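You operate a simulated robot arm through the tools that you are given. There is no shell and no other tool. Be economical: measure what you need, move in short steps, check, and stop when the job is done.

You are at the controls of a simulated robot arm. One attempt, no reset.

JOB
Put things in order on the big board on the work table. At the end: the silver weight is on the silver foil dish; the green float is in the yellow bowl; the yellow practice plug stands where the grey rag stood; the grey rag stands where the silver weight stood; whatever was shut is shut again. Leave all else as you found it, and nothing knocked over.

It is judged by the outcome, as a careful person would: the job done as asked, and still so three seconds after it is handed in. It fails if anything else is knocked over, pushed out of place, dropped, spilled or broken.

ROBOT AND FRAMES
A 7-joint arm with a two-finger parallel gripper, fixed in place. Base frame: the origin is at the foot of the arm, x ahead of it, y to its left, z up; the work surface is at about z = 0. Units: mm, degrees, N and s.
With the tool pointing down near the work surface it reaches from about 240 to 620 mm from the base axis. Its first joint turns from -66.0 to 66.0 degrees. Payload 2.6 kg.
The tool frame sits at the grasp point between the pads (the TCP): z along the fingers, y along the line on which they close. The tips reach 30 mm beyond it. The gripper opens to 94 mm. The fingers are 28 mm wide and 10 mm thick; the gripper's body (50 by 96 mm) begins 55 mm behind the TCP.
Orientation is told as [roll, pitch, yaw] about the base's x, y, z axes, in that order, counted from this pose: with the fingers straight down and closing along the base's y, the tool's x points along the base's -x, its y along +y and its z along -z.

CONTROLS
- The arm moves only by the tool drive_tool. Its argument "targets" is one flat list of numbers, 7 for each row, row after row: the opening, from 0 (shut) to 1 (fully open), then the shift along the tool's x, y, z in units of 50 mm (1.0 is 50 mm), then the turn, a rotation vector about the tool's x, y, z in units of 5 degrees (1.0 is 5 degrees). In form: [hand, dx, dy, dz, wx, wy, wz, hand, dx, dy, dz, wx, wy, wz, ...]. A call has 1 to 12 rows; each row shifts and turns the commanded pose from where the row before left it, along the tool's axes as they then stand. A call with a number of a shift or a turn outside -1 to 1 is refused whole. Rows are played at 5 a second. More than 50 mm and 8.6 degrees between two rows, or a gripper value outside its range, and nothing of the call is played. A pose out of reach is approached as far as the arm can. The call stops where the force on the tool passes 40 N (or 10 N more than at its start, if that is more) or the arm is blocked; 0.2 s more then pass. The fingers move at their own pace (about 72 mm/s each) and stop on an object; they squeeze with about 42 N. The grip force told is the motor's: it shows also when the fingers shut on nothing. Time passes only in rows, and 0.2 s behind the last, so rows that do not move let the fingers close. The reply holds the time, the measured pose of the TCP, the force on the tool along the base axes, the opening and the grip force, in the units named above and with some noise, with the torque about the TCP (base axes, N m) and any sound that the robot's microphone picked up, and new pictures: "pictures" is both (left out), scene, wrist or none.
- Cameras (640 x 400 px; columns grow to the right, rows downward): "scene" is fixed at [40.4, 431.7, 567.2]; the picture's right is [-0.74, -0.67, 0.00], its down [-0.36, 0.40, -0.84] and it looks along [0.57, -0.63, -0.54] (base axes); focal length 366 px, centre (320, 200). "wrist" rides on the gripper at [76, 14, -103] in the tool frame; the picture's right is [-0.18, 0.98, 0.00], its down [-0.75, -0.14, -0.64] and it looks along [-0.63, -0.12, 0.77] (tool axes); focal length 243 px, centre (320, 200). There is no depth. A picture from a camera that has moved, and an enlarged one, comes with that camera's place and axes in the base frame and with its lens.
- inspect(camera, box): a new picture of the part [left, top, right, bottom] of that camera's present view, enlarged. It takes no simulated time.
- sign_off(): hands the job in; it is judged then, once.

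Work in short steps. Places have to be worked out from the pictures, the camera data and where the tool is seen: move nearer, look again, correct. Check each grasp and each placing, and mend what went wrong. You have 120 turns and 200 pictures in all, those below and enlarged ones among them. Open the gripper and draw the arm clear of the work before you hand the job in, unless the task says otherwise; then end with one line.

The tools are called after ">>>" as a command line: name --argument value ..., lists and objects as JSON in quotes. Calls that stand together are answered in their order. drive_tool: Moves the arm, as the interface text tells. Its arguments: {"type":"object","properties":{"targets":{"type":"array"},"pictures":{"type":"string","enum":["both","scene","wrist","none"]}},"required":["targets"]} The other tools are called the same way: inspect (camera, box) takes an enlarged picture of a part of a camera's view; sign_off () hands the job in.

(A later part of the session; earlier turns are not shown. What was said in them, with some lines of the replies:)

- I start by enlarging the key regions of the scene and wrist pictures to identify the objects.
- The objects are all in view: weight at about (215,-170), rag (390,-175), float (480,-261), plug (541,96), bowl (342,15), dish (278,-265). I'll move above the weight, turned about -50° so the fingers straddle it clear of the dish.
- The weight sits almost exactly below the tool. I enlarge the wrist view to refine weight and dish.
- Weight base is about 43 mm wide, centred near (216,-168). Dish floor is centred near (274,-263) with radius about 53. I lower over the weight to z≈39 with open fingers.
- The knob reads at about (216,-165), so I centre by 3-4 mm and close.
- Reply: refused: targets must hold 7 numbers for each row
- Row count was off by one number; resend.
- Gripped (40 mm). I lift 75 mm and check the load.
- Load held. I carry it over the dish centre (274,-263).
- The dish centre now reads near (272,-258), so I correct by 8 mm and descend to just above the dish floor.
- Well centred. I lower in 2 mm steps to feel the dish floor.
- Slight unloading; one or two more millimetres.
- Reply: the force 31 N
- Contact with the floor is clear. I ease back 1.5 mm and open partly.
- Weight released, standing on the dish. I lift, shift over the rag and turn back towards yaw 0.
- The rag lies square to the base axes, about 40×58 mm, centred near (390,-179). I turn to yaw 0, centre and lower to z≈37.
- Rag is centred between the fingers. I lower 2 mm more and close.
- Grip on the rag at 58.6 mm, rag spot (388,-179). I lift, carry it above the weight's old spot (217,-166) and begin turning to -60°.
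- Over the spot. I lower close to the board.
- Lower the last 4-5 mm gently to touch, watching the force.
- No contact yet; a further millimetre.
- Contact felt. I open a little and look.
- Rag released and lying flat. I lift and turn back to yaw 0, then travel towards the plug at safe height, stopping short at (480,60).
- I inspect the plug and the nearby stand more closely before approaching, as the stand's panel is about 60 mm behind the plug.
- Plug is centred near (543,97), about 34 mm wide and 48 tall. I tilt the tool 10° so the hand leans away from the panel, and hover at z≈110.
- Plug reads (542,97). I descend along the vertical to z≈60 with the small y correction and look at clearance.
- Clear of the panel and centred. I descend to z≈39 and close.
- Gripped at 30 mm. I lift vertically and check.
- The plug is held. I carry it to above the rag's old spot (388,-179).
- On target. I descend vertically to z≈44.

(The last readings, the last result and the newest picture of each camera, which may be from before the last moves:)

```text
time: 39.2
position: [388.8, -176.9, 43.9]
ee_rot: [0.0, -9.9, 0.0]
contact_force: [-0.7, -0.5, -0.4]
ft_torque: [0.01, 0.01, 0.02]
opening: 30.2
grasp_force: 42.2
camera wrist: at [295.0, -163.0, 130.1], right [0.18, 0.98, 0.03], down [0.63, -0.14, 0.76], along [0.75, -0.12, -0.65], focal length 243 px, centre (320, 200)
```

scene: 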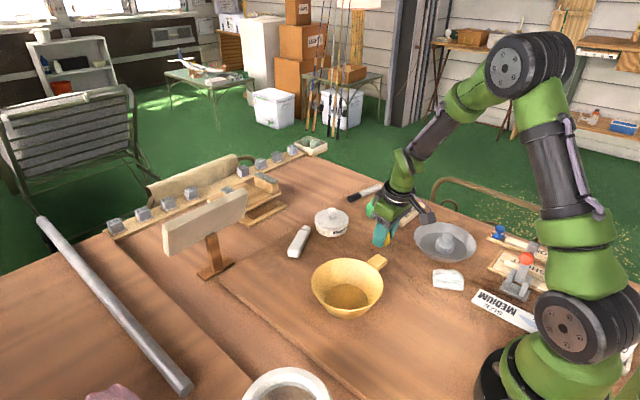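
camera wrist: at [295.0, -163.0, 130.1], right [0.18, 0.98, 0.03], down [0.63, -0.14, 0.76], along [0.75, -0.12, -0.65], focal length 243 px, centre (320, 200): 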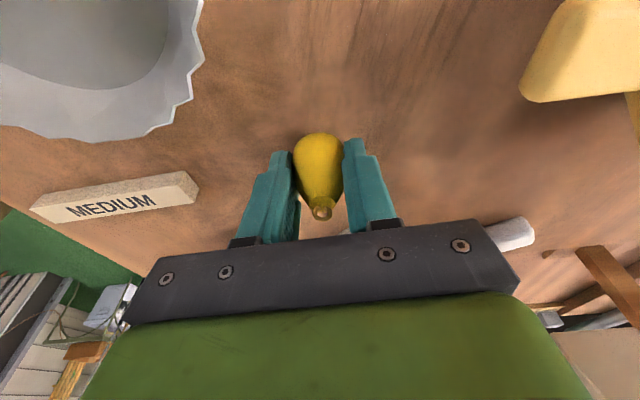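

Lowering gently for contact near z≈39.

>>> drive_tool --targets '[0, 0.01, -0.02, 0.06, 0, 0, 0, 0, 0.0035, 0, 0.02, 0, 0, 0, 0, 0, 0, 0, 0, 0, 0]' --pictures "none"

>>> drive_tool --targets '[0, 0.0035, 0, 0.02, 0, 0, 0, 0, 0, 0, 0, 0, 0, 0]' --pictures "none"

```text
time: 40.0
position: [389.4, -178.8, 40.7]
ee_rot: [0.0, -10.0, 0.1]
contact_force: [0.1, 0.4, 0.1]
ft_torque: [0.02, 0.0, 0.02]
opening: 30.1
grasp_force: 41.9
```

```text
time: 40.6
position: [389.0, -179.5, 37.8]
ee_rot: [0.0, -9.8, 0.0]
contact_force: [-0.3, -0.1, -0.1]
ft_torque: [-0.02, -0.01, 0.01]
opening: 29.8
grasp_force: 42.3
```

>>> drive_tool --targets '[0, 0.0035, 0, 0.02, 0, 0, 0, 0, 0, 0, 0, 0, 0, 0]' --pictures "none"

```text
time: 41.2
position: [387.4, -178.1, 38.7]
ee_rot: [-0.1, -10.2, 0.1]
contact_force: [-3.4, 1.5, 10.5]
ft_torque: [0.07, 0.09, 0.02]
opening: 29.7
grasp_force: 41.8
```

Contact (10 N). I release with a small opening and check that the plug stands.

>>> drive_tool --targets '[0.4, -0.002, 0, -0.01, 0, 0, 0, 0.5, 0, 0, 0, 0, 0, 0, 0.6, 0, 0, 0, 0, 0, 0]' --pictures "wrist"

```text
time: 42.0
position: [387.7, -178.6, 38.5]
ee_rot: [0.0, -10.0, 0.0]
contact_force: [0.4, 0.8, -0.5]
ft_torque: [0.0, -0.04, -0.03]
opening: 56.2
grasp_force: 0.0
camera wrist: at [294.2, -164.2, 125.0], right [0.18, 0.98, 0.03], down [0.63, -0.14, 0.76], along [0.75, -0.12, -0.65], focal length 243 px, centre (320, 200)
```

wrist: 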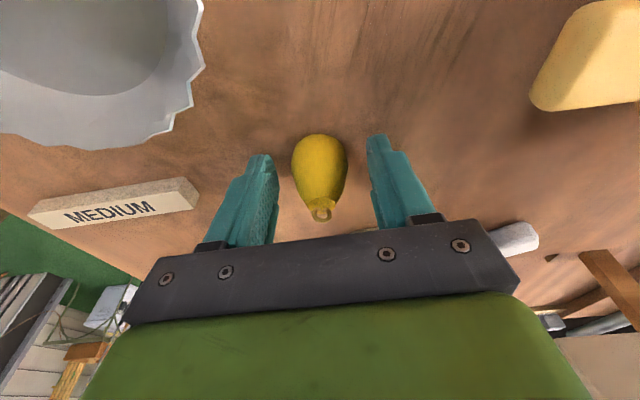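

The plug stands free. I lift clear, remove the tilt and go over to the float at about (481,-261).

>>> drive_tool --targets '[0.6, -0.07, 0, -0.4, 0, 0, 0, 0.6, -0.156, 0, -0.88, 0, 0, 0, 0.6, -0.156, 0, -0.88, 0, 0, 0, 1, 0, 0, 0, 0, 1, 0, 1, 0, 0, 0, 0, 1, 0, 1, -0.56, -0.51, 0, 0, 0, 0, 1, -0.56, -0.51, 0, 0, 0, 0, 1, -0.56, -0.51, 0, 0, 0, 0, 1, 0, 0, 0, 0, 0, 0]'

```text
time: 44.0
position: [471.6, -256.4, 147.2]
ee_rot: [0.1, 0.1, 0.0]
contact_force: [0.6, -0.5, 0.3]
ft_torque: [-0.01, 0.05, -0.04]
opening: 94.1
grasp_force: 0.1
camera wrist: at [394.4, -241.3, 249.5], right [0.18, 0.98, 0.0], down [0.75, -0.14, 0.64], along [0.63, -0.12, -0.77], focal length 243 px, centre (320, 200)
```

scene: 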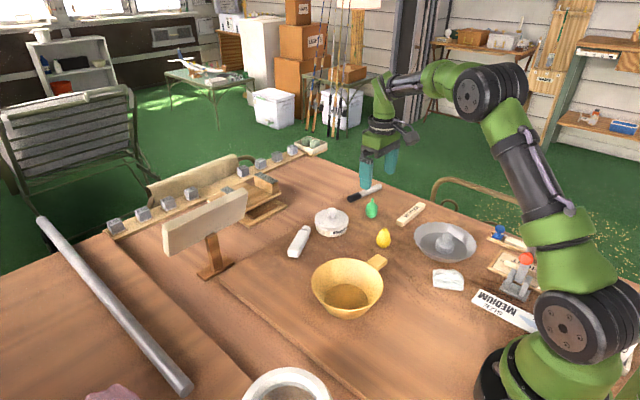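
wrist: 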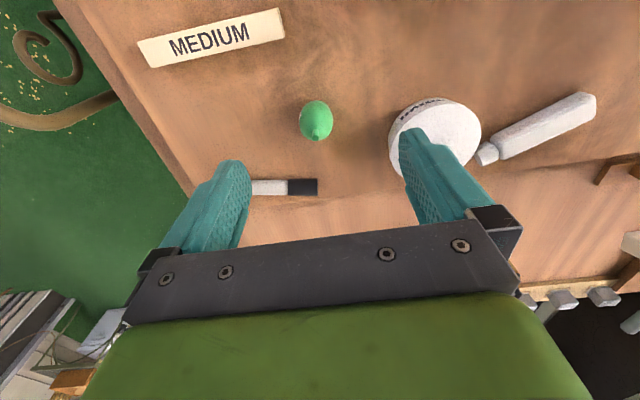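

Float reads about (483,-262), with the jar about 45 mm beyond on the +y side. I limit the opening to 60 mm, centre and descend to z≈60.

>>> drive_tool --targets '[0.64, -0.23, -0.1, 0, 0, 0, 0, 0.64, 0, 0, 0.5, 0, 0, 0, 0.64, 0, 0, 0.6, 0, 0, 0, 0.64, 0, 0, 0.6, 0, 0, 0, 0.64, 0, 0, 0, 0, 0, 0]'

```text
time: 45.2
position: [482.7, -260.7, 62.6]
ee_rot: [0.0, 0.0, -0.1]
contact_force: [-0.3, 0.5, 0.1]
ft_torque: [0.03, -0.01, 0.0]
opening: 60.5
grasp_force: 0.0
camera wrist: at [406.7, -245.4, 164.0], right [0.18, 0.98, 0.0], down [0.75, -0.14, 0.64], along [0.63, -0.12, -0.77], focal length 243 px, centre (320, 200)
```

scene: 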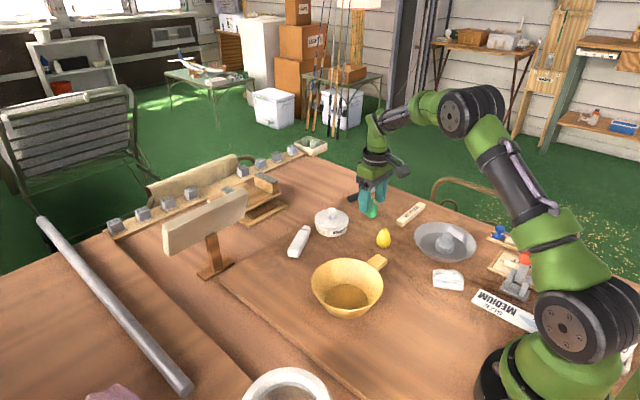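
wrist: 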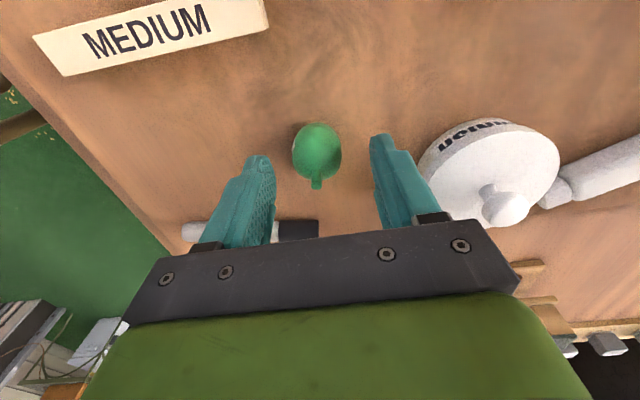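

Centred. I descend to z≈36 and close.

>>> drive_tool --targets '[0.64, 0, -0.02, 0.27, 0, 0, 0, 0.64, 0, 0, 0.26, 0, 0, 0, 0.4, 0, 0, 0, 0, 0, 0, 0, 0, 0, 0, 0, 0, 0, 0, 0, 0, 0, 0, 0, 0]'

```text
time: 46.4
position: [482.4, -261.1, 36.0]
ee_rot: [0.0, 0.0, 0.1]
contact_force: [0.4, -0.4, 0.3]
ft_torque: [-0.01, -0.02, 0.0]
opening: 29.0
grasp_force: 41.7
camera wrist: at [406.3, -246.6, 138.2], right [0.18, 0.98, 0.0], down [0.75, -0.14, 0.64], along [0.63, -0.12, -0.77], focal length 243 px, centre (320, 200)
```

scene: 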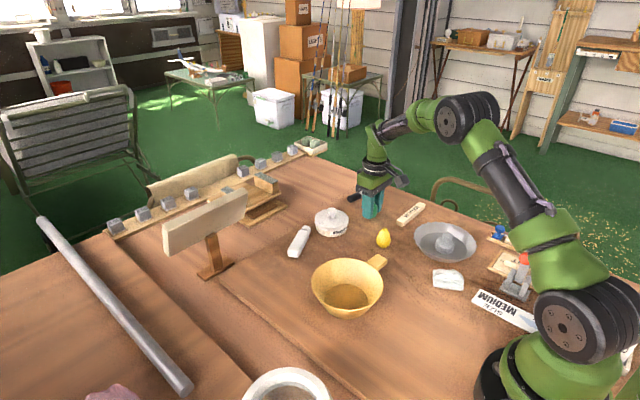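
wrist: 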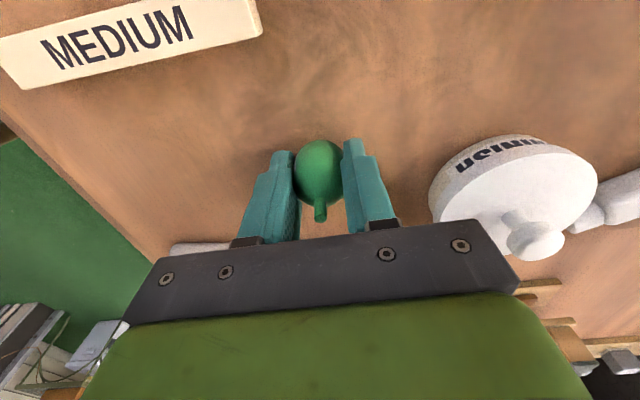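

Gripped at 29 mm. I lift 120 mm and carry it over the bowl.

>>> drive_tool --targets '[0, 0, 0, -0.4, 0, 0, 0, 0, 0, 0, -1, 0, 0, 0, 0, 0, 0, -1, 0, 0, 0, 0, 0.355, 0.69, 0, 0, 0, 0, 0, 0.355, 0.69, 0, 0, 0, 0, 0, 0.355, 0.69, 0, 0, 0, 0, 0, 0.355, 0.69, 0, 0, 0, 0, 0, 0.355, 0.69, 0, 0, 0, 0, 0, 0.355, 0.69, 0, 0, 0, 0, 0, 0.355, 0.69, 0, 0, 0, 0, 0, 0.355, 0.69, 0, 0, 0, 0, 0, 0, 0, 0, 0, 0, 0]'

```text
time: 49.0
position: [340.4, 15.3, 156.4]
ee_rot: [0.0, 0.0, -0.1]
contact_force: [-0.4, -0.4, 0.1]
ft_torque: [-0.03, 0.02, -0.01]
opening: 29.1
grasp_force: 41.8
camera wrist: at [263.6, 29.8, 258.4], right [0.18, 0.98, 0.0], down [0.75, -0.14, 0.64], along [0.63, -0.12, -0.77], focal length 243 px, centre (320, 200)
```

scene: 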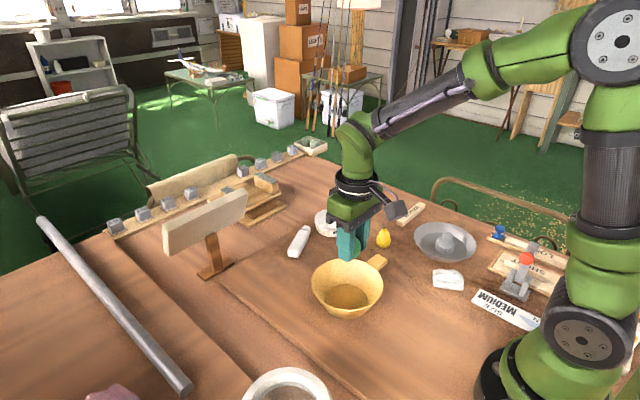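
wrist: 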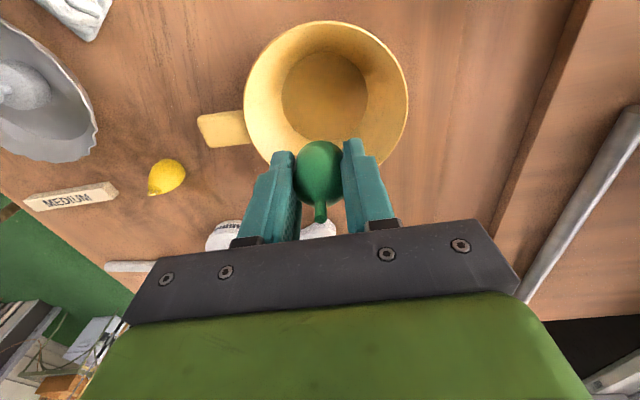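

The bowl's centre is near (340,18), rim about 60 mm high. I centre and lower the float inside to z≈48.

>>> drive_tool --targets '[0, 0, 0.06, 0.4, 0, 0, 0, 0, 0, 0, 0.6, 0, 0, 0, 0, 0, 0, 0.6, 0, 0, 0, 0, 0, 0, 0.56, 0, 0, 0, 0, 0, 0, 0, 0, 0, 0]'

```text
time: 50.2
position: [340.4, 16.7, 48.7]
ee_rot: [0.1, 0.0, -0.1]
contact_force: [-0.5, 1.1, 0.1]
ft_torque: [0.01, 0.01, 0.03]
opening: 28.5
grasp_force: 42.0
camera wrist: at [263.8, 32.2, 150.3], right [0.18, 0.98, 0.0], down [0.75, -0.14, 0.64], along [0.63, -0.12, -0.77], focal length 243 px, centre (320, 200)
```

scene: 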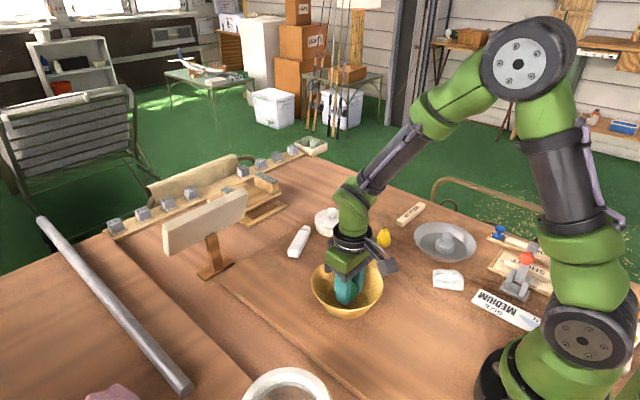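
wrist: 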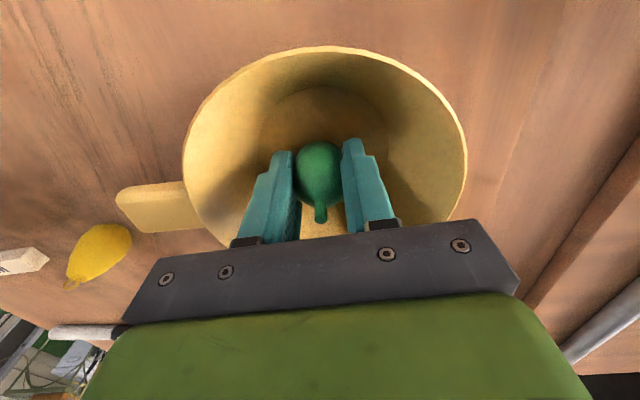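

Inside the bowl. Lower in small steps to feel the floor.

>>> drive_tool --targets '[0, 0, 0.02, 0.06, 0, 0, 0, 0, 0, 0, 0.03, 0, 0, 0, 0, 0, 0, 0, 0, 0, 0]' --pictures "none"

>>> drive_tool --targets '[0, 0, 0, 0.03, 0, 0, 0, 0, 0, 0, 0, 0, 0, 0]' --pictures "none"

```text
time: 51.0
position: [341.9, 18.3, 44.7]
ee_rot: [0.0, 0.0, 0.0]
contact_force: [0.0, -0.5, -0.3]
ft_torque: [0.01, -0.01, 0.02]
opening: 28.5
grasp_force: 41.6
```

```text
time: 51.6
position: [340.9, 18.4, 42.9]
ee_rot: [0.0, -0.1, 0.0]
contact_force: [0.9, 0.0, 0.0]
ft_torque: [-0.02, -0.01, 0.02]
opening: 29.0
grasp_force: 41.8
```

>>> drive_tool --targets '[0, 0, 0, 0.03, 0, 0, 0, 0, 0, 0, 0, 0, 0, 0]' --pictures "none"

```text
time: 52.2
position: [341.6, 19.6, 42.3]
ee_rot: [0.0, -0.1, 0.0]
contact_force: [-6.2, -2.0, 21.8]
ft_torque: [-0.04, 0.19, -0.01]
opening: 29.0
grasp_force: 42.5
```

Contact with the bowl floor. I ease up 1 mm and open to about 48 mm.

>>> drive_tool --targets '[0, 0, 0, -0.02, 0, 0, 0, 0.4, 0, 0, 0, 0, 0, 0, 0.5, 0, 0, 0, 0, 0, 0, 0.5, 0, 0, 0, 0, 0, 0]' --pictures "wrist"

```text
time: 53.2
position: [340.4, 19.3, 41.7]
ee_rot: [0.0, 0.0, -0.1]
contact_force: [-0.7, -0.1, -0.2]
ft_torque: [0.0, -0.01, 0.0]
opening: 46.8
grasp_force: 0.1
camera wrist: at [263.9, 33.5, 143.9], right [0.18, 0.98, 0.0], down [0.75, -0.14, 0.64], along [0.63, -0.12, -0.77], focal length 243 px, centre (320, 200)
```

wrist: 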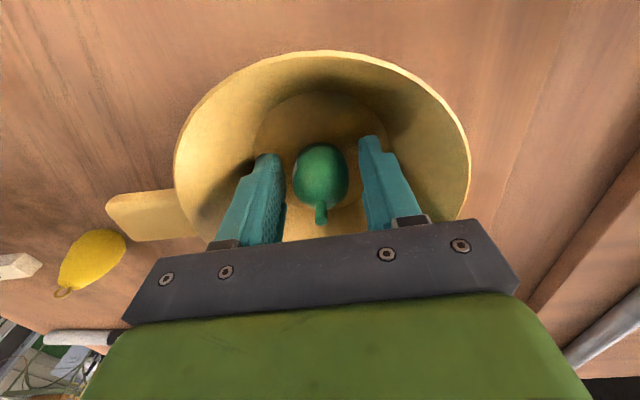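

Float stands in the bowl. I lift straight up and check everything from above.

>>> drive_tool --targets '[0.5, 0, 0, -0.4, 0, 0, 0, 0.5, 0, 0, -0.8, 0, 0, 0, 0.5, 0, 0, -0.8, 0, 0, 0, 0.8, 0, 0, -0.8, 0, 0, 0, 1, 0.5, 0, -0.8, 0, 0, 0, 1, 0, 0, -0.4, 0, 0, 0, 1, 0, 0, 0, 0, 0, 0]'

>>> inspect --camera "scene" --box '[290, 180, 530, 330]'

```text
time: 54.8
position: [316.8, 20.4, 242.3]
ee_rot: [0.0, 0.0, -0.1]
contact_force: [0.4, -1.0, -0.4]
ft_torque: [0.03, -0.03, -0.01]
opening: 94.1
grasp_force: 0.0
camera wrist: at [239.9, 33.5, 344.2], right [0.18, 0.98, 0.0], down [0.75, -0.14, 0.64], along [0.63, -0.12, -0.77], focal length 243 px, centre (320, 200)
```

scene: 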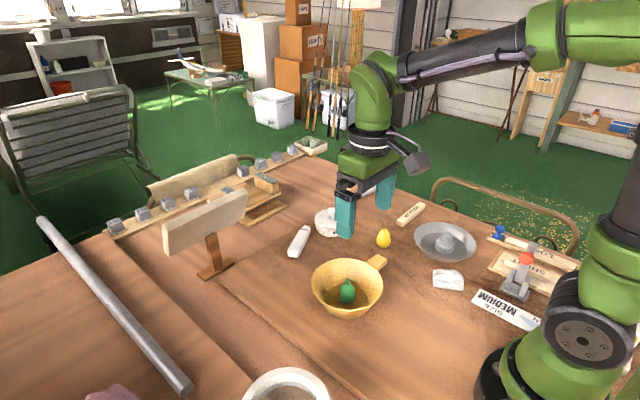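
wrist: 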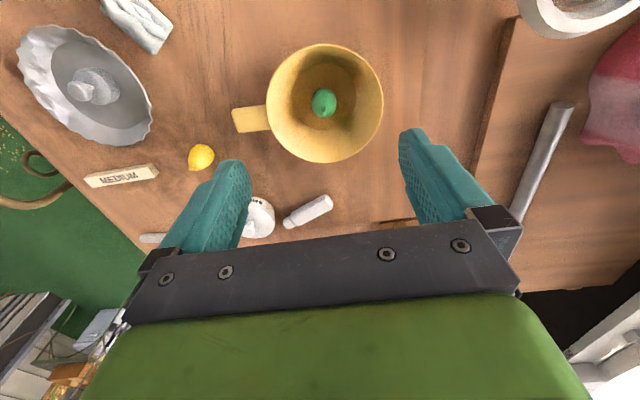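

```text
2.67 times, centred on (410, 255) of scene
camera zoom: at [40.4, 431.7, 567.2], right [-0.74, -0.67, 0.0], down [-0.36, 0.4, -0.84], along [0.57, -0.63, -0.54], focal length 976 px, centre (80, 53)
```

zoom: 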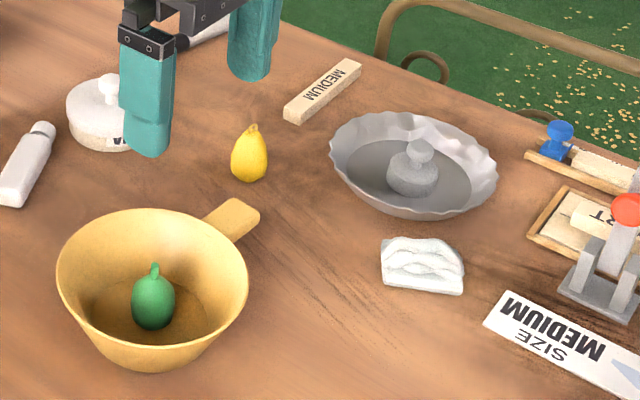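

All four items are in place, upright and clear of neighbours; nothing else moved, the jar is still shut, and the open gripper is well above the work. I hand in.

>>> sign_off

```text
The job is handed in.
```

The job is handed in: the silver weight is on the foil dish, the green float is in the yellow bowl, the yellow plug stands where the grey rag was, the rag lies where the weight was (turned about 60° to clear the dish), and I opened nothing.
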